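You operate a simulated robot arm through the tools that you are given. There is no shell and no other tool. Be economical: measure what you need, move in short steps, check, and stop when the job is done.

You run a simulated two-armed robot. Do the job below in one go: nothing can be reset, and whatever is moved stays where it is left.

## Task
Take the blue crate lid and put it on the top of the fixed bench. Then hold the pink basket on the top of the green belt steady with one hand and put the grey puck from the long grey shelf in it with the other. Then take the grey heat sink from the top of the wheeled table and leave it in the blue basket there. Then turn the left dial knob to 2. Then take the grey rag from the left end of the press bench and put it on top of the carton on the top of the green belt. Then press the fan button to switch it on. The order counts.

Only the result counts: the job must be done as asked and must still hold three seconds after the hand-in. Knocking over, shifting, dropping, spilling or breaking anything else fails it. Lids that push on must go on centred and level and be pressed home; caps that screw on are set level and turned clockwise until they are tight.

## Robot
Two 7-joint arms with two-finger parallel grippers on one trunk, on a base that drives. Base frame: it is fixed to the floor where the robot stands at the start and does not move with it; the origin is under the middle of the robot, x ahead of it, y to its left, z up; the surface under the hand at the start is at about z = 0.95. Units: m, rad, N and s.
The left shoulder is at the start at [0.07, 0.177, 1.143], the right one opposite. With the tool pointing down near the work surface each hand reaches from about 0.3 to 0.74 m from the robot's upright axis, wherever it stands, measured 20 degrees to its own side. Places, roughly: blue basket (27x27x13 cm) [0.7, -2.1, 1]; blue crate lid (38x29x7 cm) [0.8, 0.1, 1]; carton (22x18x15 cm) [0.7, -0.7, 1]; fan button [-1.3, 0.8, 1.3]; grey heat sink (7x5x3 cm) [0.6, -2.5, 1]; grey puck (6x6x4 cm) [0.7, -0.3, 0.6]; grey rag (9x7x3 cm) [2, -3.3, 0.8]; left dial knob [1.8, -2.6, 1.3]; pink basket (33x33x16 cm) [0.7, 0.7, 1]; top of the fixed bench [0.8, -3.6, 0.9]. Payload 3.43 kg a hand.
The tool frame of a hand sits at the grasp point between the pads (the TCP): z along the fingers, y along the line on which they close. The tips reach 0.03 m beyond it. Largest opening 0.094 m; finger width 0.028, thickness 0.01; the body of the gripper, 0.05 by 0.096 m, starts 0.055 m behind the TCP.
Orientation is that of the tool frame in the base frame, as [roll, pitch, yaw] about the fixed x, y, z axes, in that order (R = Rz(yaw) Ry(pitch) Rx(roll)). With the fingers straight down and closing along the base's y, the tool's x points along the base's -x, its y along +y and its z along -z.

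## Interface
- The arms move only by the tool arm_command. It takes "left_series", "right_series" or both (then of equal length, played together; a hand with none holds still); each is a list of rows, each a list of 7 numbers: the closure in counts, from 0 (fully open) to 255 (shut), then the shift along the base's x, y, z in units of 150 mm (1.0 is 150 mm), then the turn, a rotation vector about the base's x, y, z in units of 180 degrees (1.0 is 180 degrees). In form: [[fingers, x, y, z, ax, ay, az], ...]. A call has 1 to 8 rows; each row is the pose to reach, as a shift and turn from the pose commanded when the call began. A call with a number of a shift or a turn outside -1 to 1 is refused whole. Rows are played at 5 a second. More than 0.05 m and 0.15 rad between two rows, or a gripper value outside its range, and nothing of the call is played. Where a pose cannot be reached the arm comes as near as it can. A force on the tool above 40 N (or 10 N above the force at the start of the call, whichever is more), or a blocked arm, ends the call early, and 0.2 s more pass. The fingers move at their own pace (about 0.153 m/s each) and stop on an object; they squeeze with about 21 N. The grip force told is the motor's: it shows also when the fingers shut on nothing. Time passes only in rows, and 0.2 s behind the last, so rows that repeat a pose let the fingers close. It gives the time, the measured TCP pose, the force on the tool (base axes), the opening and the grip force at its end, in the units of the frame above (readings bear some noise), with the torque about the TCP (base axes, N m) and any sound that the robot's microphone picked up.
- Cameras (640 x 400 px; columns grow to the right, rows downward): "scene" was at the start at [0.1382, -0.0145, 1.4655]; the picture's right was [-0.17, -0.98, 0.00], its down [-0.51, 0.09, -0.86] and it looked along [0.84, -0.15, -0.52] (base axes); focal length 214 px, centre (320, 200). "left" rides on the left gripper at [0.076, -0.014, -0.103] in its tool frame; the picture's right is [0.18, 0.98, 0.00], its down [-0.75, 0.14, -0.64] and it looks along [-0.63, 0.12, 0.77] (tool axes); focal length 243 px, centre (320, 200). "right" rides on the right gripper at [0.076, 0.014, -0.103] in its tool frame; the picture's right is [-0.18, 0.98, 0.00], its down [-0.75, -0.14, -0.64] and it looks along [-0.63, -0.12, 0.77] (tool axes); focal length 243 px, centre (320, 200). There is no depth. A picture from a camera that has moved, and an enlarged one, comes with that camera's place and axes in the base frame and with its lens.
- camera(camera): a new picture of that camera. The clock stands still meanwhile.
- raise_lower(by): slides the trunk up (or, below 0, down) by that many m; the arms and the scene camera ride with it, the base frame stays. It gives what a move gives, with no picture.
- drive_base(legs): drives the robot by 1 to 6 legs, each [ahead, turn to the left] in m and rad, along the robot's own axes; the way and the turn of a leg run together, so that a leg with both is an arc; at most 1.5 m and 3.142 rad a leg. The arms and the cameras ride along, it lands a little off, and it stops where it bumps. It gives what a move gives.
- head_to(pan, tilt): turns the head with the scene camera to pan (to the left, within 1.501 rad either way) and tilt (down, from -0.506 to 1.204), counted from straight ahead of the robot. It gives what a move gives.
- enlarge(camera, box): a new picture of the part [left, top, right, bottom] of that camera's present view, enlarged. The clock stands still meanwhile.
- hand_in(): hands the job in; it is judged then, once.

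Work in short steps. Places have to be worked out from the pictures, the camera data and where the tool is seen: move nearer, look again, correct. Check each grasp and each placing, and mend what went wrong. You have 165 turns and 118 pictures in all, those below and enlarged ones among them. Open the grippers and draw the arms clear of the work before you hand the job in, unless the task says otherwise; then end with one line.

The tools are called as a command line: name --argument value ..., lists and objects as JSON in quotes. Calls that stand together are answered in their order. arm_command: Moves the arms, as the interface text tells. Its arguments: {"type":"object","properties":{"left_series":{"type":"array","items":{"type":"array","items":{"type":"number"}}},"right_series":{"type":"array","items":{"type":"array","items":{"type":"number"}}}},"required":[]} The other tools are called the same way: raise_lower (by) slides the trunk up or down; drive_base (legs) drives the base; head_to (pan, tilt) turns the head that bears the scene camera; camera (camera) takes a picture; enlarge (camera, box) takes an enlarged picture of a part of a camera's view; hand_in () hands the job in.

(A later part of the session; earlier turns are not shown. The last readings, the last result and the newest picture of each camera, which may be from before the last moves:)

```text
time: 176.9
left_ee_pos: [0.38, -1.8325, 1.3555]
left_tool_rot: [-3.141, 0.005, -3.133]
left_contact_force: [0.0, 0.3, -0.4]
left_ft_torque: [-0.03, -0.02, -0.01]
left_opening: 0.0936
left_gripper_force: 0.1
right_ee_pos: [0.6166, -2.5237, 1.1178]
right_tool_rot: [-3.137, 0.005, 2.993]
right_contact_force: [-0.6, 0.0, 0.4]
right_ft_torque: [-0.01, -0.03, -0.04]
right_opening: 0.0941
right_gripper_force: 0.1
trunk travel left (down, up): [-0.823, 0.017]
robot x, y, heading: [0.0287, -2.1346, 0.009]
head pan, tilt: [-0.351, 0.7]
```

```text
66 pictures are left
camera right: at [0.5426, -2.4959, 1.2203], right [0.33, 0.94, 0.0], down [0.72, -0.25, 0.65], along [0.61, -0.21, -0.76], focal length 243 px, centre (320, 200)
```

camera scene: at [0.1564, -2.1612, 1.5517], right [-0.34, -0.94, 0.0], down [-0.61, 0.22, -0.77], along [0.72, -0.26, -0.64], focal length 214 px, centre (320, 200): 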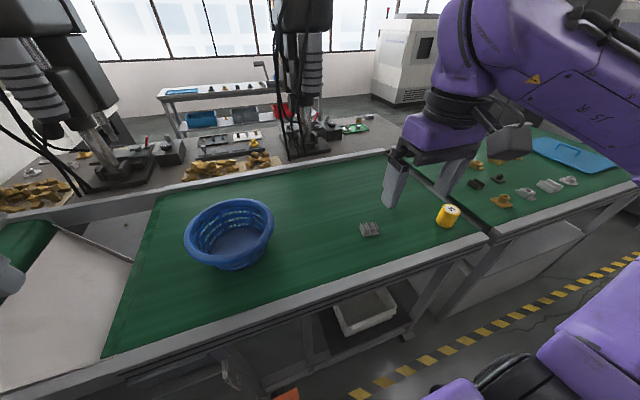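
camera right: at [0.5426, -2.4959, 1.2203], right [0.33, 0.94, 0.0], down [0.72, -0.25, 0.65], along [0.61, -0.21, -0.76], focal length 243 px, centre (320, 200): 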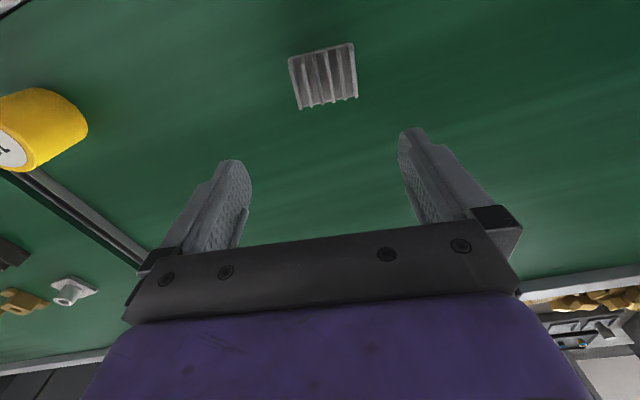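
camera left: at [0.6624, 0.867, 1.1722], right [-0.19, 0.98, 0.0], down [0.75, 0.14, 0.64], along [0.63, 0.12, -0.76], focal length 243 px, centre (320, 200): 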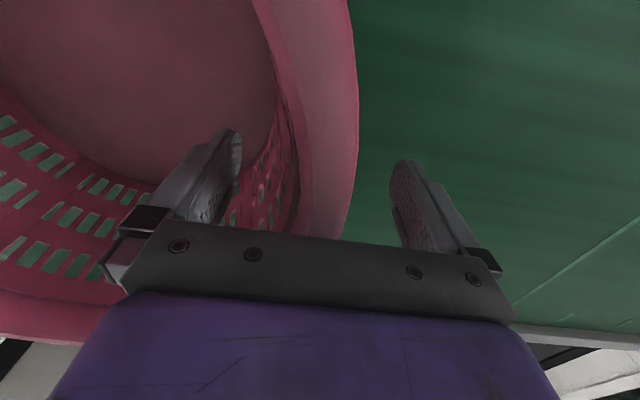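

Centre now at (0.611, −2.515); small correction and descend, in two stages.

arm_command --right_series '[[0, -0.037, 0.06, -0.2, 0, 0, 0.013], [0, -0.037, 0.06, -0.4, 0, 0, 0.013], [0, -0.037, 0.06, -0.6, 0, 0, 0.013], [0, -0.037, 0.06, -0.8, 0, 0, 0.013], [0, -0.037, 0.06, -0.8, 0, 0, 0.013]]'

camera --camera "right"

```text
time: 178.1
left_ee_pos: [0.3803, -1.8325, 1.3561]
left_tool_rot: [-3.141, 0.005, -3.134]
left_contact_force: [-0.6, -0.1, -0.3]
left_ft_torque: [-0.02, -0.02, 0.04]
left_opening: 0.0941
left_gripper_force: 0.1
right_ee_pos: [0.6102, -2.5124, 0.996]
right_tool_rot: [-3.14, 0.004, 3.034]
right_contact_force: [0.4, 0.7, -0.7]
right_ft_torque: [-0.05, 0.01, 0.01]
right_opening: 0.094
right_gripper_force: 0.0
trunk travel left (down, up): [-0.823, 0.017]
robot x, y, heading: [0.0285, -2.134, 0.007]
head pan, tilt: [-0.351, 0.7]
```

```text
65 pictures are left
camera right: at [0.5362, -2.4891, 1.0989], right [0.29, 0.96, 0.0], down [0.73, -0.22, 0.65], along [0.62, -0.19, -0.76], focal length 243 px, centre (320, 200)
```

right: 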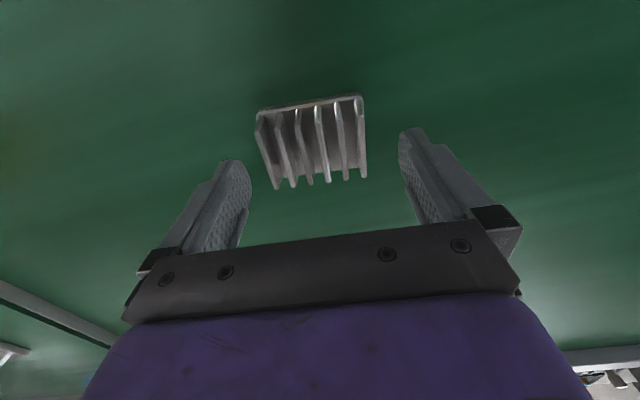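

Aligned. I make a final 5 mm correction, lower to the table and close.

arm_command --right_series '[[0, 0.033, -0.033, -0.1, 0, 0, 0], [0, 0.033, -0.033, -0.2, 0, 0, 0], [0, 0.033, -0.033, -0.27, 0, 0, 0], [120, 0.033, -0.033, -0.27, 0, 0, 0], [255, 0.033, -0.033, -0.27, 0, 0, 0], [255, 0.033, -0.033, -0.27, 0, 0, 0], [255, 0.033, -0.033, -0.27, 0, 0, 0]]'

camera --camera "right"

```text
time: 178.8
left_ee_pos: [0.3738, -1.8298, 1.3565]
left_tool_rot: [-3.138, 0.009, -3.133]
left_contact_force: [-0.5, 0.2, -0.2]
left_ft_torque: [0.03, 0.06, -0.01]
left_opening: 0.0944
left_gripper_force: 0.1
right_ee_pos: [0.6169, -2.5174, 0.978]
right_tool_rot: [-3.14, 0.029, 3.038]
right_contact_force: [-20.2, 6.4, 34.5]
right_ft_torque: [1.92, 0.87, 1.26]
right_opening: 0.094
right_gripper_force: 0.1
trunk travel left (down, up): [-0.823, 0.017]
robot x, y, heading: [0.0282, -2.1344, 0.003]
head pan, tilt: [-0.351, 0.7]
stopped in row 3 (right hand): the force on the tool passed its limit at 50 N (the readings are from after the stop); the commanded pose is now the measured one
```

```text
64 pictures are left
camera right: at [0.5407, -2.493, 1.079], right [0.29, 0.96, 0.0], down [0.72, -0.22, 0.66], along [0.64, -0.19, -0.75], focal length 243 px, centre (320, 200)
```

right: 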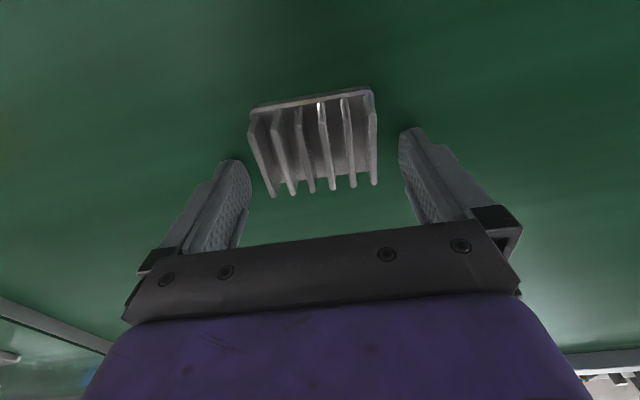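

The tips touched the surface, so the belt is at z≈0.948; re-solving puts the heat sink at (0.601, −2.514). I lift 5 mm, shift −16 mm in x, straighten, and close.

arm_command --right_series '[[0, 0, 0, 0.04, 0, 0.004, 0], [0, -0.05, 0.01, 0.04, 0, 0.0075, 0], [0, -0.11, 0.02, 0.04, 0, 0.0075, 0], [0, -0.11, 0.02, 0.04, 0, 0.0075, 0], [120, -0.11, 0.02, 0.04, 0, 0.0075, 0], [255, -0.11, 0.02, 0.04, 0, 0.0075, 0], [255, -0.11, 0.02, 0.04, 0, 0.0075, 0]]'

camera --camera "right"

```text
time: 180.4
left_ee_pos: [0.38, -1.8302, 1.3554]
left_tool_rot: [-3.137, 0.005, -3.134]
left_contact_force: [-0.1, -0.3, -0.2]
left_ft_torque: [-0.02, 0.0, 0.01]
left_opening: 0.0939
left_gripper_force: 0.1
right_ee_pos: [0.6047, -2.5141, 0.9791]
right_tool_rot: [-3.136, -0.001, 3.036]
right_contact_force: [-1.4, 5.8, 10.4]
right_ft_torque: [0.25, 0.11, 0.02]
right_opening: 0.0645
right_gripper_force: 21.7
trunk travel left (down, up): [-0.823, 0.017]
robot x, y, heading: [0.0261, -2.1355, 0.004]
head pan, tilt: [-0.351, 0.7]
```

```text
63 pictures are left
camera right: at [0.5312, -2.4899, 1.0809], right [0.29, 0.96, -0.01], down [0.73, -0.22, 0.64], along [0.61, -0.19, -0.77], focal length 243 px, centre (320, 200)
```

right: 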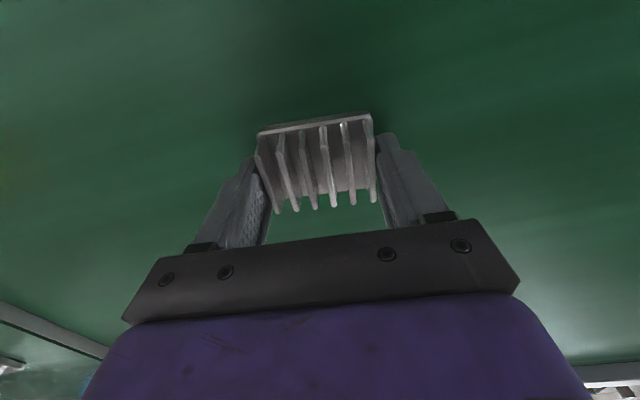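

Gripped at 64.5 mm. I lift it and check the hold.

arm_command --right_series '[[255, 0, 0, 0.1, 0, 0, 0], [255, 0, 0, 0.3, 0, 0, 0], [255, 0, 0, 0.6, 0, 0, 0], [255, 0, 0.1, 0.9, 0, 0, 0], [255, 0, 0.3, 1, 0, 0, 0], [255, 0, 0.6, 1, 0, 0, 0], [255, 0, 0.9, 1, 0, 0, 0]]'

arm_command --right_series '[[255, 0.1, 0.25, 0.2, 0, 0, 0], [255, 0.2, 0.5, 0.4, 0, 0, 0], [255, 0.3, 0.75, 0.4, 0, 0, 0], [255, 0.4, 1, 0.4, 0, 0, 0]]'

camera --camera "right"

camera --camera "scene"

```text
time: 182.0
left_ee_pos: [0.3813, -1.8314, 1.3547]
left_tool_rot: [-3.14, 0.006, -3.133]
left_contact_force: [0.2, 0.6, 0.2]
left_ft_torque: [0.0, -0.03, 0.01]
left_opening: 0.0941
left_gripper_force: 0.0
right_ee_pos: [0.6063, -2.3819, 1.1288]
right_tool_rot: [-3.136, -0.001, 3.03]
right_contact_force: [0.3, 0.7, -2.2]
right_ft_torque: [-0.03, 0.01, -0.01]
right_opening: 0.0647
right_gripper_force: 21.3
trunk travel left (down, up): [-0.823, 0.017]
robot x, y, heading: [0.0226, -2.1299, 0.004]
head pan, tilt: [-0.351, 0.7]
```

```text
refused: row 1 steps farther than a row can; nothing moved
```

```text
62 pictures are left
camera right: at [0.5322, -2.3571, 1.2312], right [0.29, 0.96, -0.01], down [0.73, -0.22, 0.64], along [0.61, -0.19, -0.77], focal length 243 px, centre (320, 200)
```

right: 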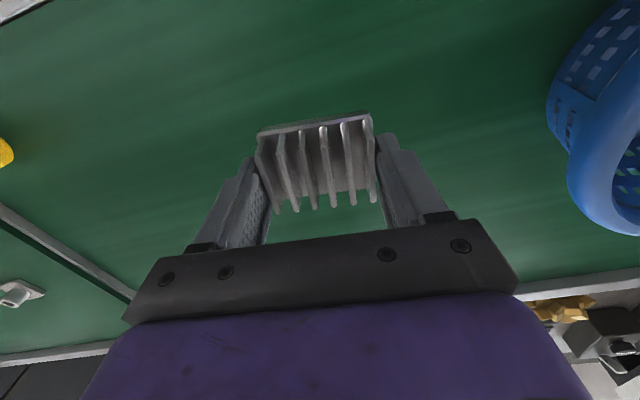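

```text
61 pictures are left
camera scene: at [0.1557, -2.1588, 1.5518], right [-0.34, -0.94, 0.0], down [-0.61, 0.22, -0.77], along [0.72, -0.26, -0.64], focal length 214 px, centre (320, 200)
```

scene: 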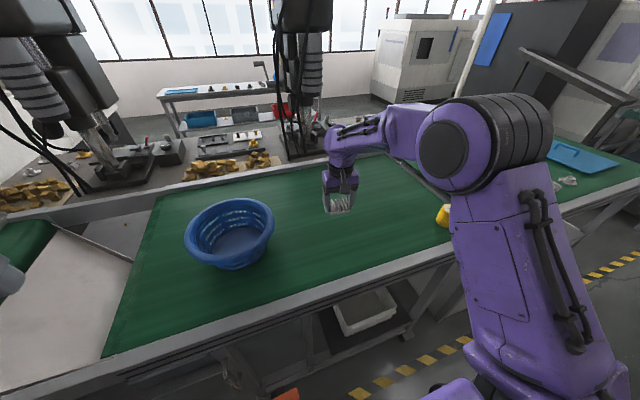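

Held well. I carry it on toward the basket centre (0.67, −2.06), raising above the rim.

arm_command --right_series '[[255, 0.05, 0.05, 0.25, 0, 0, 0], [255, 0.1, 0.2, 0.5, 0, 0, 0], [255, 0.15, 0.4, 0.5, 0, 0, 0], [255, 0.2, 0.6, 0.5, 0, 0, 0], [255, 0.25, 0.8, 0.5, 0, 0, 0], [255, 0.3, 1, 0.5, 0, 0, 0]]'

arm_command --right_series '[[255, 0.05, 0.25, 0, 0, 0, 0], [255, 0.1, 0.5, 0, 0, 0, 0], [255, 0.13, 0.75, 0, 0, 0, 0], [255, 0.13, 1, 0, 0, 0, 0], [255, 0.13, 1, 0, 0, 0, 0]]'

camera --camera "right"

camera --camera "scene"

```text
time: 183.4
left_ee_pos: [0.3807, -1.8312, 1.354]
left_tool_rot: [3.141, 0.004, -3.132]
left_contact_force: [-0.6, 0.0, -0.3]
left_ft_torque: [0.0, 0.01, 0.0]
left_opening: 0.0939
left_gripper_force: 0.1
right_ee_pos: [0.6489, -2.229, 1.2023]
right_tool_rot: [-3.135, -0.001, 3.032]
right_contact_force: [-0.1, -0.1, -0.6]
right_ft_torque: [0.02, 0.03, 0.03]
right_opening: 0.0644
right_gripper_force: 20.9
trunk travel left (down, up): [-0.823, 0.017]
robot x, y, heading: [0.0274, -2.134, 0.003]
head pan, tilt: [-0.351, 0.7]
```

```text
time: 184.6
left_ee_pos: [0.3821, -1.8315, 1.3545]
left_tool_rot: [-3.139, 0.004, -3.134]
left_contact_force: [-0.2, -0.5, -0.8]
left_ft_torque: [0.02, -0.03, -0.02]
left_opening: 0.094
left_gripper_force: 0.0
right_ee_pos: [0.6456, -2.1122, 1.2036]
right_tool_rot: [-3.137, -0.001, 3.03]
right_contact_force: [-0.1, -0.1, -0.5]
right_ft_torque: [-0.04, 0.01, -0.01]
right_opening: 0.0642
right_gripper_force: 21.1
right hand out of reach, approached as far as the arm can: row 2, 3, 4, 5
trunk travel left (down, up): [-0.823, 0.017]
robot x, y, heading: [0.0277, -2.1316, 0.007]
head pan, tilt: [-0.351, 0.7]
```

```text
60 pictures are left
camera right: at [0.5714, -2.0876, 1.3058], right [0.29, 0.96, 0.0], down [0.73, -0.22, 0.64], along [0.61, -0.19, -0.77], focal length 243 px, centre (320, 200)
```

right: 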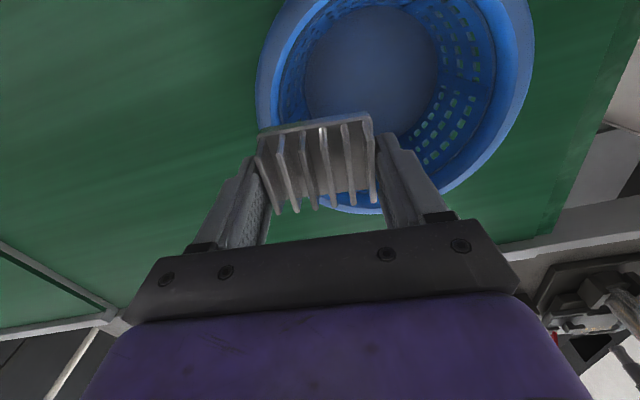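

```text
59 pictures are left
camera scene: at [0.1566, -2.1593, 1.5516], right [-0.34, -0.94, 0.0], down [-0.61, 0.22, -0.76], along [0.72, -0.26, -0.64], focal length 214 px, centre (320, 200)
```

scene: 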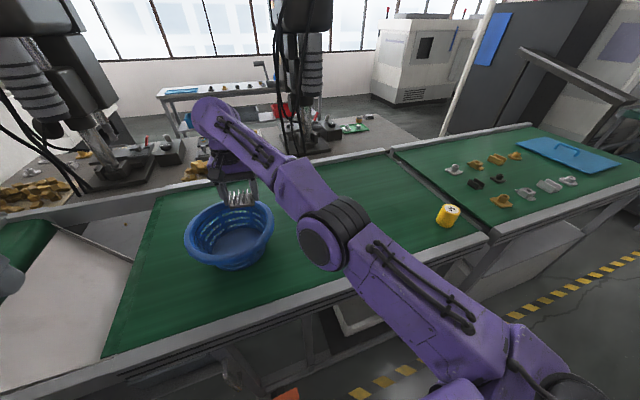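

Basket centre is (0.673, −2.046); the arm is at its reach across, so I turn the base slightly left and forward to bring the hand over it.

drive_base --legs '[[0.03, 0.1]]'

camera --camera "right"

```text
time: 185.5
left_ee_pos: [0.3748, -1.8011, 1.3571]
left_tool_rot: [3.141, 0.008, -3.032]
left_contact_force: [-0.4, 0.1, 0.8]
left_ft_torque: [0.04, -0.02, 0.04]
left_opening: 0.094
left_gripper_force: 0.1
right_ee_pos: [0.666, -2.0532, 1.2068]
right_tool_rot: [3.141, 0.002, 3.129]
right_contact_force: [-0.6, -0.2, 0.1]
right_ft_torque: [0.02, 0.01, -0.01]
right_opening: 0.0646
right_gripper_force: 21.5
trunk travel left (down, up): [-0.823, 0.017]
robot x, y, heading: [0.0581, -2.1318, 0.106]
head pan, tilt: [-0.351, 0.7]
```

```text
58 pictures are left
camera right: at [0.5908, -2.0373, 1.3082], right [0.2, 0.98, 0.0], down [0.75, -0.15, 0.64], along [0.63, -0.13, -0.76], focal length 243 px, centre (320, 200)
```

right: 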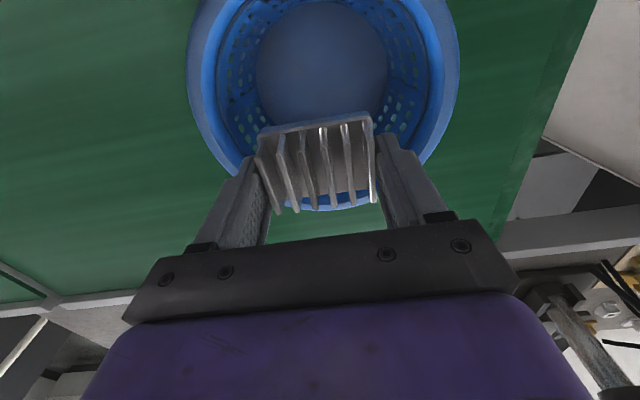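

Centred. I lower the heat sink into the basket in two stages, then release.

arm_command --right_series '[[255, -0.02, 0, -0.2, 0, 0, 0], [255, -0.04, 0, -0.4, 0, 0, 0], [255, -0.04, 0, -0.6, 0, 0, 0], [255, -0.04, 0, -0.8, 0, 0, 0], [255, -0.04, 0, -1, 0, 0, 0]]'

arm_command --right_series '[[255, 0, 0, -0.1, 0, 0, 0], [255, 0, 0, -0.2, 0, 0, 0], [255, 0, 0, -0.3, 0, 0, 0], [150, 0, 0, -0.3, 0, 0, 0], [0, 0, 0, -0.3, 0, 0, 0], [0, 0, 0, -0.3, 0, 0, 0]]'

arm_command --right_series '[[0, 0, 0, 0.25, 0, 0, 0], [0, 0, 0, 0.5, 0, 0, 0], [0, 0, 0, 0.75, 0, 0, 0], [0, 0, 0, 1, 0, 0, 0]]'

camera --camera "right"

```text
time: 186.7
left_ee_pos: [0.3791, -1.7976, 1.3566]
left_tool_rot: [3.141, 0.006, -3.034]
left_contact_force: [0.3, -0.3, -0.3]
left_ft_torque: [0.0, -0.01, 0.0]
left_opening: 0.0939
left_gripper_force: 0.0
right_ee_pos: [0.6634, -2.0519, 1.0527]
right_tool_rot: [-3.14, 0.0, 3.131]
right_contact_force: [-0.9, 0.1, -1.8]
right_ft_torque: [-0.01, 0.03, -0.01]
right_opening: 0.0645
right_gripper_force: 21.2
trunk travel left (down, up): [-0.823, 0.017]
robot x, y, heading: [0.0531, -2.1301, 0.109]
head pan, tilt: [-0.351, 0.7]
```

```text
time: 188.1
left_ee_pos: [0.3785, -1.7979, 1.3546]
left_tool_rot: [3.141, 0.006, -3.032]
left_contact_force: [-0.5, 0.0, 0.5]
left_ft_torque: [0.02, -0.02, 0.0]
left_opening: 0.0941
left_gripper_force: 0.1
right_ee_pos: [0.6644, -2.0498, 1.0099]
right_tool_rot: [-3.14, 0.002, 3.129]
right_contact_force: [-0.2, -0.6, -0.4]
right_ft_torque: [-0.03, 0.0, 0.01]
right_opening: 0.094
right_gripper_force: 0.2
trunk travel left (down, up): [-0.823, 0.017]
robot x, y, heading: [0.0564, -2.134, 0.107]
head pan, tilt: [-0.351, 0.7]
```

```text
time: 189.1
left_ee_pos: [0.3765, -1.7972, 1.3552]
left_tool_rot: [3.141, 0.005, -3.031]
left_contact_force: [-0.1, -0.3, -0.1]
left_ft_torque: [-0.02, -0.02, -0.02]
left_opening: 0.0938
left_gripper_force: 0.0
right_ee_pos: [0.6647, -2.0499, 1.1586]
right_tool_rot: [-3.139, 0.002, 3.128]
right_contact_force: [1.3, 0.3, 1.6]
right_ft_torque: [0.01, -0.01, 0.02]
right_opening: 0.0939
right_gripper_force: 0.0
trunk travel left (down, up): [-0.823, 0.017]
robot x, y, heading: [0.0563, -2.1335, 0.111]
head pan, tilt: [-0.351, 0.7]
```

```text
57 pictures are left
camera right: at [0.589, -2.0329, 1.2621], right [0.2, 0.98, 0.0], down [0.75, -0.15, 0.64], along [0.63, -0.13, -0.77], focal length 243 px, centre (320, 200)
```

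right: 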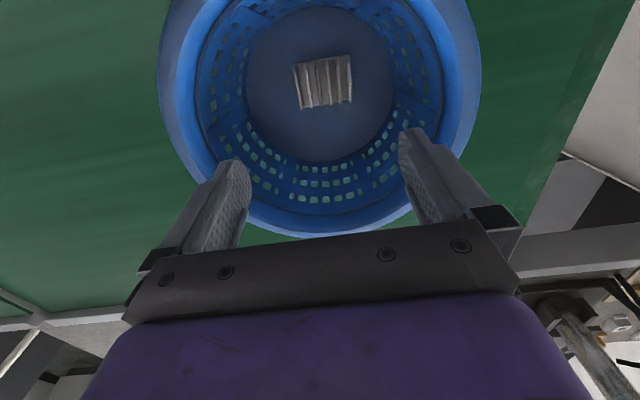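

Heat sink is in the basket. I retract the right hand up, and look ahead toward the presses for the dial knobs and rag.

arm_command --right_series '[[0, -0.2, -0.1, 0.2, 0, 0, 0], [0, -0.4, -0.2, 0.4, 0, 0, 0], [0, -0.6, -0.4, 0.5, 0, 0, 0], [0, -0.8, -0.6, 0.6, 0, 0, 0], [0, -1, -0.8, 0.6, 0, 0, 0]]'

head_to --pan -0.5 --tilt 0.25

camera --camera "scene"

```text
time: 190.3
left_ee_pos: [0.3756, -1.7999, 1.3572]
left_tool_rot: [3.14, 0.008, -3.033]
left_contact_force: [-0.2, -1.0, 0.3]
left_ft_torque: [0.01, -0.03, -0.03]
left_opening: 0.0939
left_gripper_force: 0.0
right_ee_pos: [0.5121, -2.1719, 1.248]
right_tool_rot: [-3.141, 0.005, 3.131]
right_contact_force: [0.0, -0.7, -0.2]
right_ft_torque: [0.0, -0.05, -0.04]
right_opening: 0.0941
right_gripper_force: 0.2
trunk travel left (down, up): [-0.823, 0.017]
robot x, y, heading: [0.0532, -2.1359, 0.108]
head pan, tilt: [-0.351, 0.7]
```

```text
time: 191.2
left_ee_pos: [0.3777, -1.7969, 1.3553]
left_tool_rot: [-3.141, 0.005, -3.031]
left_contact_force: [-0.8, -0.6, 0.5]
left_ft_torque: [0.0, -0.02, 0.01]
left_opening: 0.0943
left_gripper_force: 0.1
right_ee_pos: [0.5159, -2.1701, 1.2461]
right_tool_rot: [-3.138, -0.001, 3.131]
right_contact_force: [-0.5, -0.7, 0.7]
right_ft_torque: [0.02, 0.03, 0.0]
right_opening: 0.0939
right_gripper_force: 0.1
trunk travel left (down, up): [-0.823, 0.017]
robot x, y, heading: [0.0552, -2.1298, 0.105]
head pan, tilt: [-0.499, 0.25]
```

```text
56 pictures are left
camera scene: at [0.1922, -2.1608, 1.5924], right [-0.38, -0.92, 0.0], down [-0.23, 0.09, -0.97], along [0.9, -0.37, -0.25], focal length 214 px, centre (320, 200)
```

scene: 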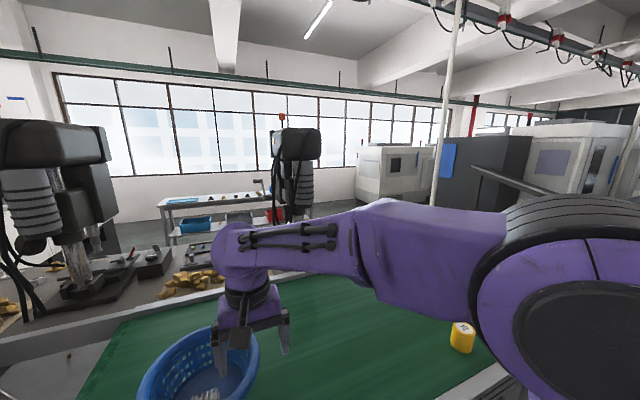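

The press at about (1.8, −2.65) likely bears the dials. I enlarge it to see where the knobs face.

enlarge --camera "scene" --box '[240, 110, 352, 220]'

```text
3.64 times, centred on (296, 165) of scene
camera zoom: at [0.1922, -2.1608, 1.5924], right [-0.38, -0.92, 0.0], down [-0.23, 0.09, -0.97], along [0.9, -0.37, -0.25], focal length 780 px, centre (407, 327)
```

zoom: 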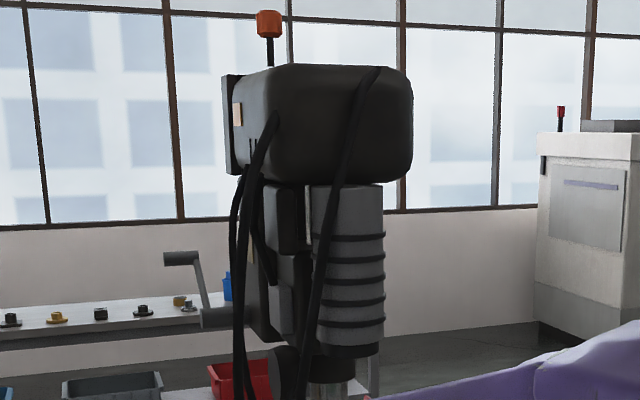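

We see its rear; the front seems to face away, so I must go round the fixed bench's right end. I drive to the gap beyond it and look.

drive_base --legs '[[-0.5, -0.107], [0, -1.571], [1.36, 0], [1.36, 0], [0, 1.571], [0.7, 0]]'

head_to --pan 0.35 --tilt 0.35

camera --camera "scene"

```text
time: 218.0
left_ee_pos: [0.5418, -4.6293, 1.3554]
left_tool_rot: [-3.142, 0.006, 3.116]
left_contact_force: [0.7, 0.3, 0.0]
left_ft_torque: [0.01, 0.01, -0.03]
left_opening: 0.0941
left_gripper_force: 0.1
right_ee_pos: [0.6285, -5.0177, 1.2484]
right_tool_rot: [-3.14, 0.001, 2.995]
right_contact_force: [-0.6, 0.1, 0.3]
right_ft_torque: [-0.01, -0.01, -0.03]
right_opening: 0.0937
right_gripper_force: 0.0
trunk travel left (down, up): [-0.823, 0.017]
robot x, y, heading: [0.1797, -4.9179, -0.028]
head pan, tilt: [-0.499, 0.25]
```

```text
time: 219.2
left_ee_pos: [0.5433, -4.6309, 1.3558]
left_tool_rot: [-3.141, 0.005, 3.116]
left_contact_force: [-0.7, -0.9, 0.3]
left_ft_torque: [-0.01, -0.02, 0.02]
left_opening: 0.0939
left_gripper_force: 0.0
right_ee_pos: [0.6279, -5.0183, 1.2472]
right_tool_rot: [-3.138, 0.002, 2.994]
right_contact_force: [0.5, -0.8, -0.3]
right_ft_torque: [0.0, 0.01, 0.01]
right_opening: 0.0938
right_gripper_force: 0.0
trunk travel left (down, up): [-0.823, 0.017]
robot x, y, heading: [0.1806, -4.9204, -0.033]
head pan, tilt: [0.351, 0.351]
```

```text
54 pictures are left
camera scene: at [0.3164, -4.8896, 1.5832], right [0.32, -0.95, 0.0], down [-0.33, -0.11, -0.94], along [0.89, 0.3, -0.34], focal length 214 px, centre (320, 200)
```

scene: 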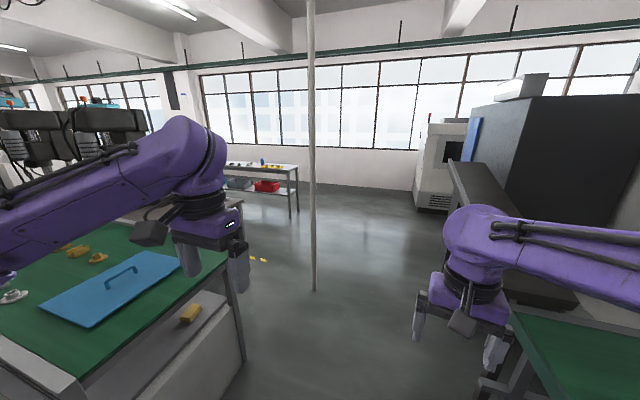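

A pole stands at about (1.9, −4.28) and another table with a sloping panel on the right. I look right to measure that passage.

head_to --pan -0.45 --tilt 0.45

camera --camera "scene"

```text
time: 220.3
left_ee_pos: [0.5419, -4.6298, 1.3552]
left_tool_rot: [3.14, 0.004, 3.116]
left_contact_force: [-0.1, 0.3, -0.4]
left_ft_torque: [-0.01, -0.02, 0.0]
left_opening: 0.0939
left_gripper_force: 0.1
right_ee_pos: [0.6286, -5.0179, 1.2477]
right_tool_rot: [-3.139, 0.002, 2.995]
right_contact_force: [-0.6, 0.7, 0.8]
right_ft_torque: [-0.01, 0.02, 0.0]
right_opening: 0.0942
right_gripper_force: 0.1
trunk travel left (down, up): [-0.823, 0.017]
robot x, y, heading: [0.1824, -4.9194, -0.03]
head pan, tilt: [-0.45, 0.45]
```

```text
53 pictures are left
camera scene: at [0.31, -4.9612, 1.5739], right [-0.46, -0.89, 0.0], down [-0.39, 0.2, -0.9], along [0.8, -0.41, -0.44], focal length 214 px, centre (320, 200)
```

scene: 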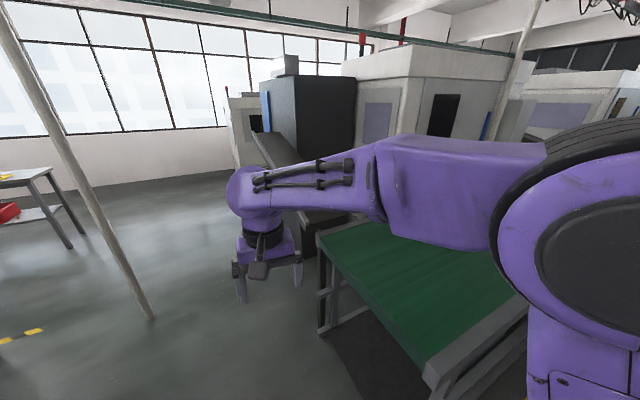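

Passage is about 1.1 m wide centred y≈−4.87. I stretch both arms forward to narrow the profile and drive through, then turn left to look at the press bench.

arm_command --left_series '[[0, 0.25, -0.15, 0, 0, 0, 0], [0, 0.5, -0.3, 0, 0, 0, 0], [0, 0.75, -0.45, -0.1, 0, 0, 0], [0, 1, -0.6, -0.2, 0, 0, 0]]' --right_series '[[0, 0.2, 0, 0, 0, 0, 0], [0, 0.4, 0, 0, 0, 0, 0], [0, 0.6, 0, 0, 0, 0, 0], [0, 0.8, 0, 0, 0, 0, 0]]'

drive_base --legs '[[0, 0.06], [1.2, 0], [1.2, 0], [0, 1.55]]'

head_to --pan 0.3 --tilt 0.35

camera --camera "scene"

```text
time: 221.3
left_ee_pos: [0.6984, -4.7227, 1.3242]
left_tool_rot: [-3.141, 0.002, 3.116]
left_contact_force: [0.6, -0.2, -0.3]
left_ft_torque: [0.03, 0.03, -0.02]
left_opening: 0.094
left_gripper_force: 0.1
right_ee_pos: [0.7529, -5.0217, 1.2442]
right_tool_rot: [-3.141, -0.004, 2.996]
right_contact_force: [1.6, 0.0, 0.7]
right_ft_torque: [0.01, 0.05, -0.02]
right_opening: 0.0939
right_gripper_force: 0.0
trunk travel left (down, up): [-0.823, 0.017]
robot x, y, heading: [0.1775, -4.9192, -0.029]
head pan, tilt: [-0.45, 0.45]
```

```text
time: 237.2
left_ee_pos: [2.3375, -4.3056, 1.3264]
left_tool_rot: [-3.141, 0.005, -1.539]
left_contact_force: [0.3, 0.6, 0.4]
left_ft_torque: [0.01, 0.03, -0.05]
left_opening: 0.0941
left_gripper_force: 0.0
right_ee_pos: [2.6329, -4.2315, 1.2468]
right_tool_rot: [-3.141, 0.001, -1.661]
right_contact_force: [-0.2, -0.6, -0.4]
right_ft_torque: [-0.02, -0.02, -0.03]
right_opening: 0.0941
right_gripper_force: 0.0
trunk travel left (down, up): [-0.823, 0.017]
robot x, y, heading: [2.565, -4.8052, 1.607]
head pan, tilt: [-0.45, 0.45]
```

```text
time: 238.3
left_ee_pos: [2.3376, -4.3056, 1.3264]
left_tool_rot: [3.141, 0.005, -1.539]
left_contact_force: [-0.1, 0.1, -0.1]
left_ft_torque: [0.0, 0.0, -0.02]
left_opening: 0.0939
left_gripper_force: 0.0
right_ee_pos: [2.6338, -4.232, 1.2469]
right_tool_rot: [-3.14, 0.004, -1.66]
right_contact_force: [-0.4, 0.3, 0.4]
right_ft_torque: [-0.01, 0.01, -0.01]
right_opening: 0.094
right_gripper_force: 0.0
trunk travel left (down, up): [-0.823, 0.017]
robot x, y, heading: [2.5693, -4.805, 1.599]
head pan, tilt: [0.3, 0.351]
```

```text
52 pictures are left
camera scene: at [2.5339, -4.6668, 1.5831], right [0.95, 0.32, 0.0], down [0.11, -0.33, -0.94], along [-0.3, 0.89, -0.34], focal length 214 px, centre (320, 200)
```

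scene: 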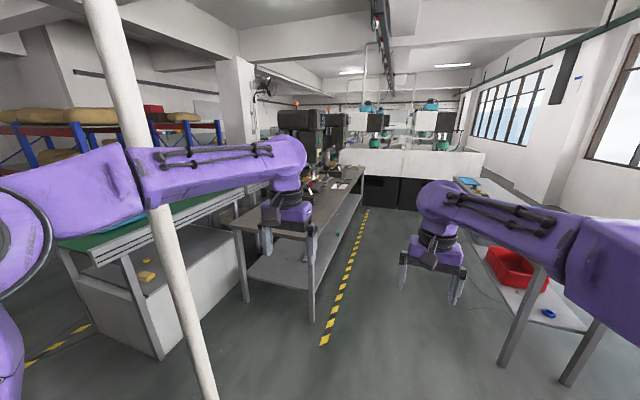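

The press bench spans x 1.36–2.04 from y −3.38 northward with an aisle on its +x side. I drive up the aisle and look left at the presses.

drive_base --legs '[[1.5, -0.03]]'

head_to --pan 0.9 --tilt 0.4

camera --camera "scene"

```text
time: 245.8
left_ee_pos: [2.3032, -2.802, 1.3264]
left_tool_rot: [3.141, 0.005, -1.548]
left_contact_force: [-0.9, -0.1, -0.1]
left_ft_torque: [0.0, -0.01, 0.03]
left_opening: 0.0941
left_gripper_force: 0.0
right_ee_pos: [2.598, -2.7312, 1.2477]
right_tool_rot: [-3.141, 0.002, -1.669]
right_contact_force: [0.6, -0.9, -0.4]
right_ft_torque: [0.04, -0.02, -0.02]
right_opening: 0.0941
right_gripper_force: 0.1
trunk travel left (down, up): [-0.823, 0.017]
robot x, y, heading: [2.5274, -3.3032, 1.59]
head pan, tilt: [0.3, 0.351]
```

```text
time: 246.8
left_ee_pos: [2.3022, -2.8021, 1.3257]
left_tool_rot: [-3.141, 0.005, -1.548]
left_contact_force: [0.6, 0.1, -0.4]
left_ft_torque: [0.03, -0.01, -0.03]
left_opening: 0.0941
left_gripper_force: 0.0
right_ee_pos: [2.5995, -2.7306, 1.248]
right_tool_rot: [-3.139, 0.002, -1.668]
right_contact_force: [0.4, -0.6, 0.4]
right_ft_torque: [0.01, -0.02, -0.01]
right_opening: 0.0941
right_gripper_force: 0.1
trunk travel left (down, up): [-0.823, 0.017]
robot x, y, heading: [2.5258, -3.301, 1.592]
head pan, tilt: [0.901, 0.4]
```

```text
51 pictures are left
camera scene: at [2.451, -3.1976, 1.5786], right [0.6, 0.8, 0.0], down [0.31, -0.24, -0.92], along [-0.73, 0.56, -0.39], focal length 214 px, centre (320, 200)
```

scene: 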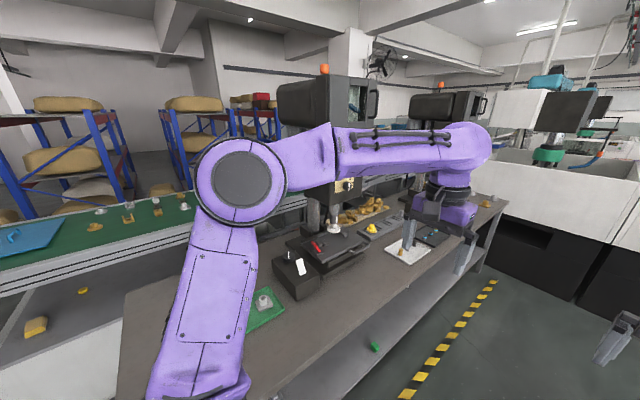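

The knob panel is hidden by my left arm. I retract both arms, drive to y≈−2.8 and turn left to face the press.

arm_command --left_series '[[0, 0, -0.3, 0, 0, 0, 0], [0, 0, -0.6, 0.1, 0, 0, 0], [0, 0, -0.9, 0.15, 0, 0, 0], [0, 0, -1, 0.15, 0, 0, 0]]' --right_series '[[0, 0.1, -0.3, 0.1, 0, 0, 0], [0, 0.2, -0.6, 0.2, 0, 0, 0], [0, 0.4, -0.85, 0.3, 0, 0, 0], [0, 0.6, -1, 0.4, 0, 0, 0]]'

drive_base --legs '[[0.3, -0.5], [0.3, 0.5], [0, 1.55]]'

head_to --pan 0 --tilt 0.4

camera --camera "scene"

```text
refused: row 3 steps farther than a row can; nothing moved
```

```text
time: 254.2
left_ee_pos: [2.1476, -2.9331, 1.3253]
left_tool_rot: [3.141, 0.005, -0.01]
left_contact_force: [0.1, -1.3, -1.1]
left_ft_torque: [0.01, 0.01, -0.01]
left_opening: 0.0939
left_gripper_force: 0.0
right_ee_pos: [2.0877, -2.6339, 1.2479]
right_tool_rot: [-3.139, 0.002, -0.131]
right_contact_force: [-0.6, 0.4, -0.8]
right_ft_torque: [-0.03, -0.03, 0.02]
right_opening: 0.0942
right_gripper_force: 0.1
trunk travel left (down, up): [-0.823, 0.017]
robot x, y, heading: [2.6572, -2.7253, 3.133]
head pan, tilt: [0.901, 0.4]
```

```text
time: 255.4
left_ee_pos: [2.1481, -2.9332, 1.3257]
left_tool_rot: [-3.141, 0.005, -0.01]
left_contact_force: [-1.1, -0.6, -0.4]
left_ft_torque: [0.01, -0.01, 0.03]
left_opening: 0.0941
left_gripper_force: 0.0
right_ee_pos: [2.0874, -2.6339, 1.2476]
right_tool_rot: [-3.14, 0.002, -0.132]
right_contact_force: [0.2, -0.1, -0.3]
right_ft_torque: [-0.02, 0.0, 0.03]
right_opening: 0.0942
right_gripper_force: 0.0
trunk travel left (down, up): [-0.823, 0.017]
robot x, y, heading: [2.6604, -2.7221, 3.132]
head pan, tilt: [0.0, 0.4]
```

```text
50 pictures are left
camera scene: at [2.515, -2.7215, 1.5786], right [0.01, 1.0, 0.0], down [0.39, 0.0, -0.92], along [-0.92, 0.01, -0.39], focal length 214 px, centre (320, 200)
```

scene: 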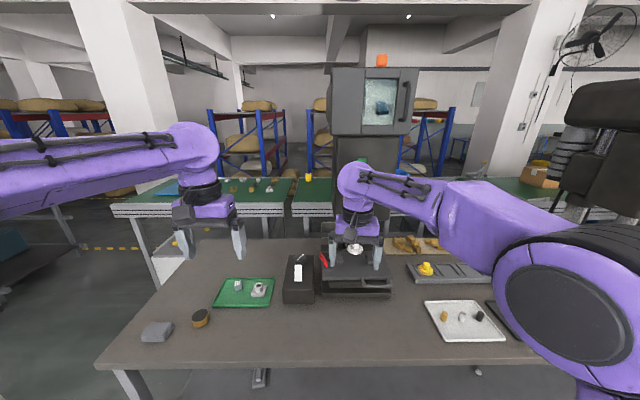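

Now the press faces me, with the rag at the left end (about (1.98, −3.33)). My right hand hides the knob panel, so I move it back and to the right.

arm_command --right_series '[[0, 0.2, 0.1, 0, 0, 0, 0], [0, 0.4, 0.2, 0, 0, 0, 0], [0, 0.6, 0.4, 0, 0, 0, 0], [0, 0.8, 0.6, 0, 0, 0, 0], [0, 0.9, 0.8, 0, 0, 0, 0], [0, 0.9, 1, 0, 0, 0, 0]]'

enlarge --camera "scene" --box '[290, 60, 450, 260]'

```text
time: 256.8
left_ee_pos: [2.1487, -2.933, 1.3245]
left_tool_rot: [-3.141, 0.004, -0.012]
left_contact_force: [-0.2, 0.0, 0.6]
left_ft_torque: [-0.02, -0.02, 0.01]
left_opening: 0.094
left_gripper_force: 0.2
right_ee_pos: [2.2219, -2.4844, 1.2483]
right_tool_rot: [-3.137, 0.002, -0.13]
right_contact_force: [-0.3, 0.0, -0.1]
right_ft_torque: [0.02, 0.0, -0.04]
right_opening: 0.094
right_gripper_force: 0.0
trunk travel left (down, up): [-0.823, 0.017]
robot x, y, heading: [2.6615, -2.7264, 3.136]
head pan, tilt: [0.0, 0.4]
```

```text
2.00 times, centred on (370, 160) of scene
camera zoom: at [2.5147, -2.7209, 1.5785], right [0.01, 1.0, 0.0], down [0.39, 0.0, -0.92], along [-0.92, 0.01, -0.39], focal length 429 px, centre (220, 280)
```

zoom: 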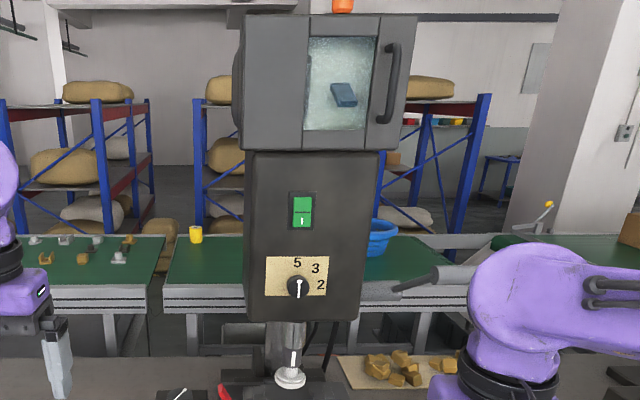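

The dial shows 5, 3, 2 with a knob. I enlarge it further to read the pointer and label angles.

enlarge --camera "scene" --box '[336, 180, 384, 215]'

```text
11.43 times, centred on (360, 198) of scene
camera zoom: at [2.5147, -2.7209, 1.5785], right [0.01, 1.0, 0.0], down [0.39, 0.0, -0.92], along [-0.92, 0.01, -0.39], focal length 2451 px, centre (-137, 229)
```

zoom: 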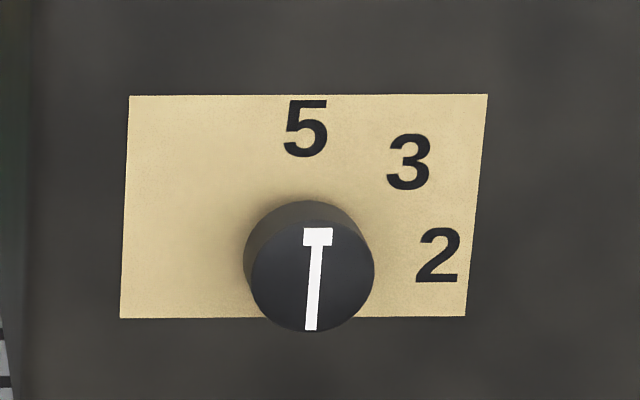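

Labels lie at about 0° (5), 45° (3) and 90° (2) clockwise; the pointer is at 5, so I need a 90° clockwise turn. Knob near (1.81, −2.571, 1.265). I straighten the right hand's yaw, then pitch the tool to point at the panel.

arm_command --right_series '[[0, -0.1, -0.1, 0, 0, 0, 0.0207], [0, -0.2, -0.2, 0, 0, 0, 0.0414], [0, -0.3, -0.3, 0, 0, 0, 0.0414]]'

arm_command --right_series '[[0, -0.1, -0.03, 0, 0, 0.0455, 0], [0, -0.2, -0.06, 0, 0, 0.091, 0], [0, -0.3, -0.1, 0, 0, 0.1364, 0], [0, -0.4, -0.14, 0, 0, 0.1818, 0], [0, -0.5, -0.18, 0.03, 0, 0.2273, 0], [0, -0.6, -0.22, 0.06, 0, 0.2727, 0], [0, -0.7, -0.26, 0.1, 0, 0.3182, 0], [0, -0.8, -0.28, 0.12, 0, 0.3636, 0]]'

arm_command --right_series '[[0, -0.1, 0, 0, 0, 0.0455, 0], [0, -0.2, 0, 0, 0, 0.091, 0], [0, -0.3, 0, 0, 0, 0.1364, 0], [0, -0.3, 0, 0, 0, 0.1364, 0]]'

camera --camera "right"

camera --camera "scene"

```text
time: 257.6
left_ee_pos: [2.1471, -2.9348, 1.3249]
left_tool_rot: [-3.138, 0.005, -0.01]
left_contact_force: [-0.3, 0.6, -0.3]
left_ft_torque: [0.03, 0.0, -0.02]
left_opening: 0.0939
left_gripper_force: 0.0
right_ee_pos: [2.1765, -2.5309, 1.248]
right_tool_rot: [-3.138, 0.002, 0.0]
right_contact_force: [0.2, 0.5, 0.0]
right_ft_torque: [0.04, 0.0, -0.05]
right_opening: 0.0938
right_gripper_force: 0.1
trunk travel left (down, up): [-0.823, 0.017]
robot x, y, heading: [2.6606, -2.7216, 3.129]
head pan, tilt: [0.0, 0.4]
```

```text
time: 259.4
left_ee_pos: [2.1479, -2.9317, 1.3246]
left_tool_rot: [-3.141, 0.003, -0.011]
left_contact_force: [-0.3, 0.5, 0.1]
left_ft_torque: [0.01, -0.02, 0.0]
left_opening: 0.094
left_gripper_force: 0.1
right_ee_pos: [2.0554, -2.5722, 1.263]
right_tool_rot: [3.139, 1.14, -0.003]
right_contact_force: [-1.1, -0.3, 0.3]
right_ft_torque: [-0.03, -0.02, 0.05]
right_opening: 0.094
right_gripper_force: 0.1
trunk travel left (down, up): [-0.823, 0.017]
robot x, y, heading: [2.6606, -2.7274, 3.134]
head pan, tilt: [0.0, 0.4]
```

```text
time: 260.4
left_ee_pos: [2.1499, -2.9347, 1.3263]
left_tool_rot: [3.141, 0.006, -0.01]
left_contact_force: [0.7, 0.2, -1.1]
left_ft_torque: [0.02, 0.01, -0.03]
left_opening: 0.094
left_gripper_force: 0.1
right_ee_pos: [2.0117, -2.5707, 1.2665]
right_tool_rot: [0.33, 1.568, -2.813]
right_contact_force: [-0.2, -0.6, -0.2]
right_ft_torque: [-0.01, 0.01, 0.02]
right_opening: 0.0941
right_gripper_force: 0.1
trunk travel left (down, up): [-0.823, 0.017]
robot x, y, heading: [2.6578, -2.7221, 3.132]
head pan, tilt: [0.0, 0.4]
```

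```text
47 pictures are left
camera right: at [2.115, -2.5851, 1.1888], right [0.0, -0.98, 0.19], down [0.65, 0.14, 0.75], along [-0.76, 0.12, 0.63], focal length 243 px, centre (320, 200)
```

right: 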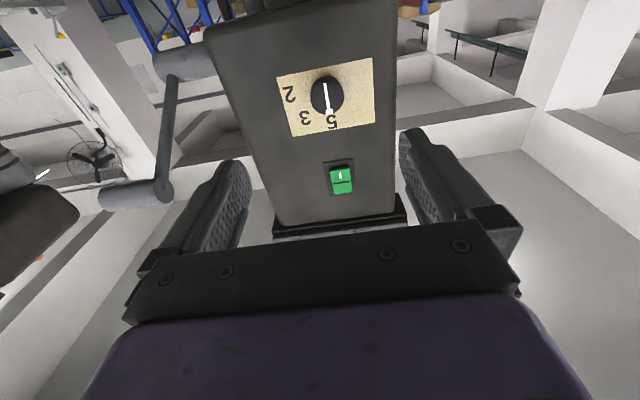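

```text
46 pictures are left
camera scene: at [2.516, -2.7221, 1.5787], right [0.01, 1.0, 0.0], down [0.39, 0.0, -0.92], along [-0.92, 0.01, -0.39], focal length 214 px, centre (320, 200)
```

scene: 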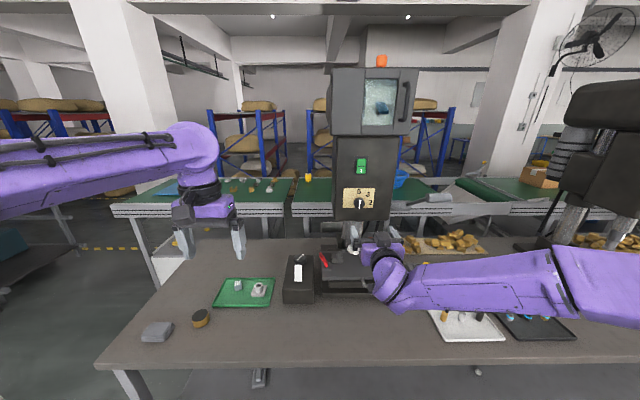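

Triangulated knob face: (1.829, −2.5755, 1.274). I advance to about x 1.90 with small corrections and check.

arm_command --right_series '[[0, -0.2, -0.03, 0.05, 0, 0, 0], [0, -0.4, -0.03, 0.05, 0, 0, 0], [0, -0.6, -0.03, 0.05, 0, 0, 0], [0, -0.75, -0.03, 0.05, 0, 0, 0], [0, -0.75, -0.03, 0.05, 0, 0, 0]]'

camera --camera "right"

```text
time: 261.6
left_ee_pos: [2.1488, -2.9333, 1.3253]
left_tool_rot: [-3.14, 0.006, -0.011]
left_contact_force: [-0.1, -0.3, 0.5]
left_ft_torque: [0.02, 0.04, -0.02]
left_opening: 0.0939
left_gripper_force: 0.1
right_ee_pos: [1.8999, -2.576, 1.2738]
right_tool_rot: [0.638, 1.57, -2.506]
right_contact_force: [-0.4, -0.6, -0.3]
right_ft_torque: [0.01, -0.02, -0.03]
right_opening: 0.0942
right_gripper_force: 0.0
trunk travel left (down, up): [-0.823, 0.017]
robot x, y, heading: [2.6582, -2.7252, 3.132]
head pan, tilt: [0.0, 0.4]
```

```text
45 pictures are left
camera right: at [2.0025, -2.5897, 1.197], right [0.0, -0.98, 0.19], down [0.64, 0.14, 0.75], along [-0.77, 0.12, 0.63], focal length 243 px, centre (320, 200)
```

right: 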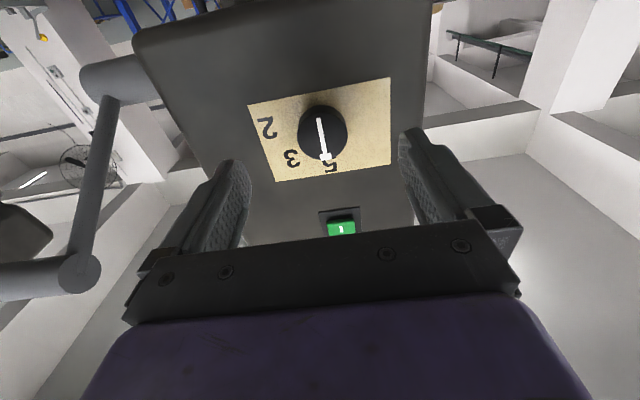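

Aligned with the knob; the crank at y≈−2.38 is well clear. I advance to x≈1.848 and close on the knob.

arm_command --right_series '[[0, -0.12, 0, 0, 0, 0, 0], [0, -0.24, 0, 0, 0, 0, 0], [0, -0.345, 0, 0, 0, 0, 0], [0, -0.345, 0, 0, 0, 0, 0], [120, -0.345, 0, 0, 0, 0, 0], [255, -0.345, 0, 0, 0, 0, 0], [255, -0.345, 0, 0, 0, 0, 0]]'

camera --camera "right"

```text
time: 263.2
left_ee_pos: [2.1491, -2.9346, 1.3252]
left_tool_rot: [-3.14, 0.006, -0.01]
left_contact_force: [-0.2, 0.5, 0.2]
left_ft_torque: [-0.01, 0.02, 0.01]
left_opening: 0.094
left_gripper_force: 0.1
right_ee_pos: [1.848, -2.5788, 1.2732]
right_tool_rot: [-2.759, 1.57, 0.378]
right_contact_force: [-0.2, -3.6, -0.4]
right_ft_torque: [-0.12, -0.14, 0.59]
right_opening: 0.0378
right_gripper_force: 45.4
trunk travel left (down, up): [-0.823, 0.017]
robot x, y, heading: [2.658, -2.7244, 3.135]
head pan, tilt: [0.0, 0.4]
```

```text
44 pictures are left
camera right: at [1.9503, -2.5906, 1.1978], right [0.0, -0.98, 0.18], down [0.64, 0.14, 0.75], along [-0.77, 0.12, 0.63], focal length 243 px, centre (320, 200)
```

right: 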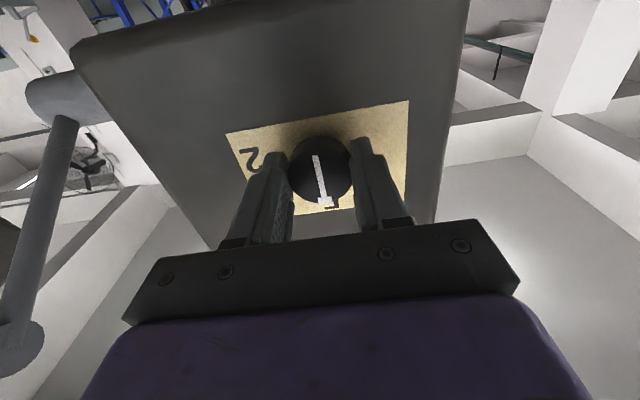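

Knob gripped (38 mm). I turn it clockwise (−x axis) in steps, first about 65°.

arm_command --right_series '[[255, 0, 0, 0, -0.045, 0, 0], [255, 0, 0, 0, -0.09, 0, 0], [255, 0, 0, 0, -0.135, 0, 0], [255, 0, 0, 0, -0.18, 0, 0], [255, 0, 0, 0, -0.225, 0, 0], [255, 0, 0, 0, -0.27, 0, 0], [255, 0, 0, 0, -0.315, 0, 0], [255, 0, 0, 0, -0.36, 0, 0]]'

camera --camera "right"

```text
time: 265.0
left_ee_pos: [2.1478, -2.9365, 1.3253]
left_tool_rot: [-3.138, 0.005, -0.011]
left_contact_force: [0.1, 0.2, 0.4]
left_ft_torque: [-0.02, 0.0, -0.01]
left_opening: 0.094
left_gripper_force: 0.1
right_ee_pos: [1.8486, -2.5787, 1.2749]
right_tool_rot: [1.57, 0.439, -1.573]
right_contact_force: [-12.5, -8.3, 16.3]
right_ft_torque: [0.05, 0.52, 0.42]
right_opening: 0.0376
right_gripper_force: 44.3
trunk travel left (down, up): [-0.823, 0.017]
robot x, y, heading: [2.6582, -2.7238, 3.134]
head pan, tilt: [0.0, 0.4]
```

```text
43 pictures are left
camera right: at [1.9502, -2.6533, 1.2558], right [0.0, -0.25, 0.97], down [0.64, 0.74, 0.19], along [-0.77, 0.62, 0.16], focal length 243 px, centre (320, 200)
```

right: 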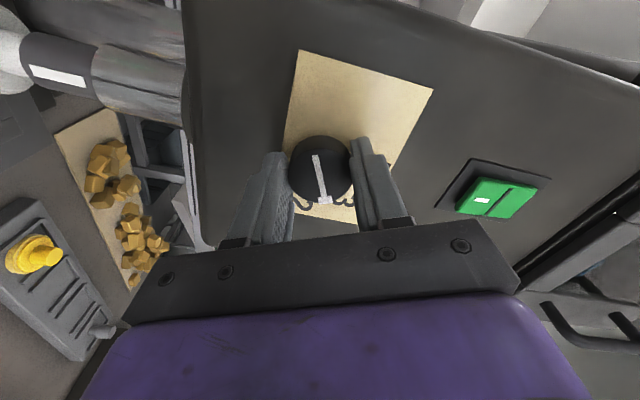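

The pointer turns with the hand, at about 65°. I turn the remaining 25° and inspect.

arm_command --right_series '[[255, 0, 0, 0, -0.047, 0, 0], [255, 0, 0, 0, -0.094, 0, 0], [255, 0, 0, 0, -0.14, 0, 0], [255, 0, 0, 0, -0.14, 0, 0]]'

enlarge --camera "right" --box '[220, 80, 460, 230]'

```text
time: 266.0
left_ee_pos: [2.1473, -2.9362, 1.3233]
left_tool_rot: [-3.139, 0.003, -0.01]
left_contact_force: [0.0, -1.3, -0.2]
left_ft_torque: [0.0, -0.02, -0.01]
left_opening: 0.0939
left_gripper_force: 0.0
right_ee_pos: [1.8485, -2.5792, 1.276]
right_tool_rot: [1.6, 0.001, -1.564]
right_contact_force: [13.9, -15.2, -29.0]
right_ft_torque: [-0.04, 0.32, 0.9]
right_opening: 0.038
right_gripper_force: 44.8
right hand out of reach, approached as far as the arm can: row 3, 4
trunk travel left (down, up): [-0.823, 0.017]
robot x, y, heading: [2.6563, -2.7241, 3.129]
head pan, tilt: [0.0, 0.4]
```

```text
2.67 times, centred on (340, 155) of right
camera zoom: at [1.9508, -2.6531, 1.2937], right [-0.03, 0.18, 0.98], down [0.64, 0.76, -0.12], along [-0.77, 0.63, -0.14], focal length 647 px, centre (267, 320)
```

zoom: 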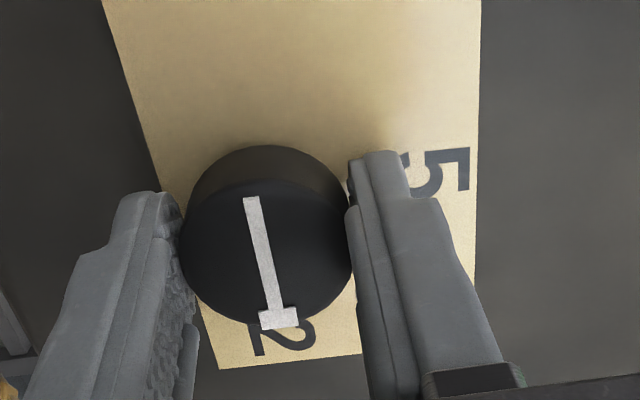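

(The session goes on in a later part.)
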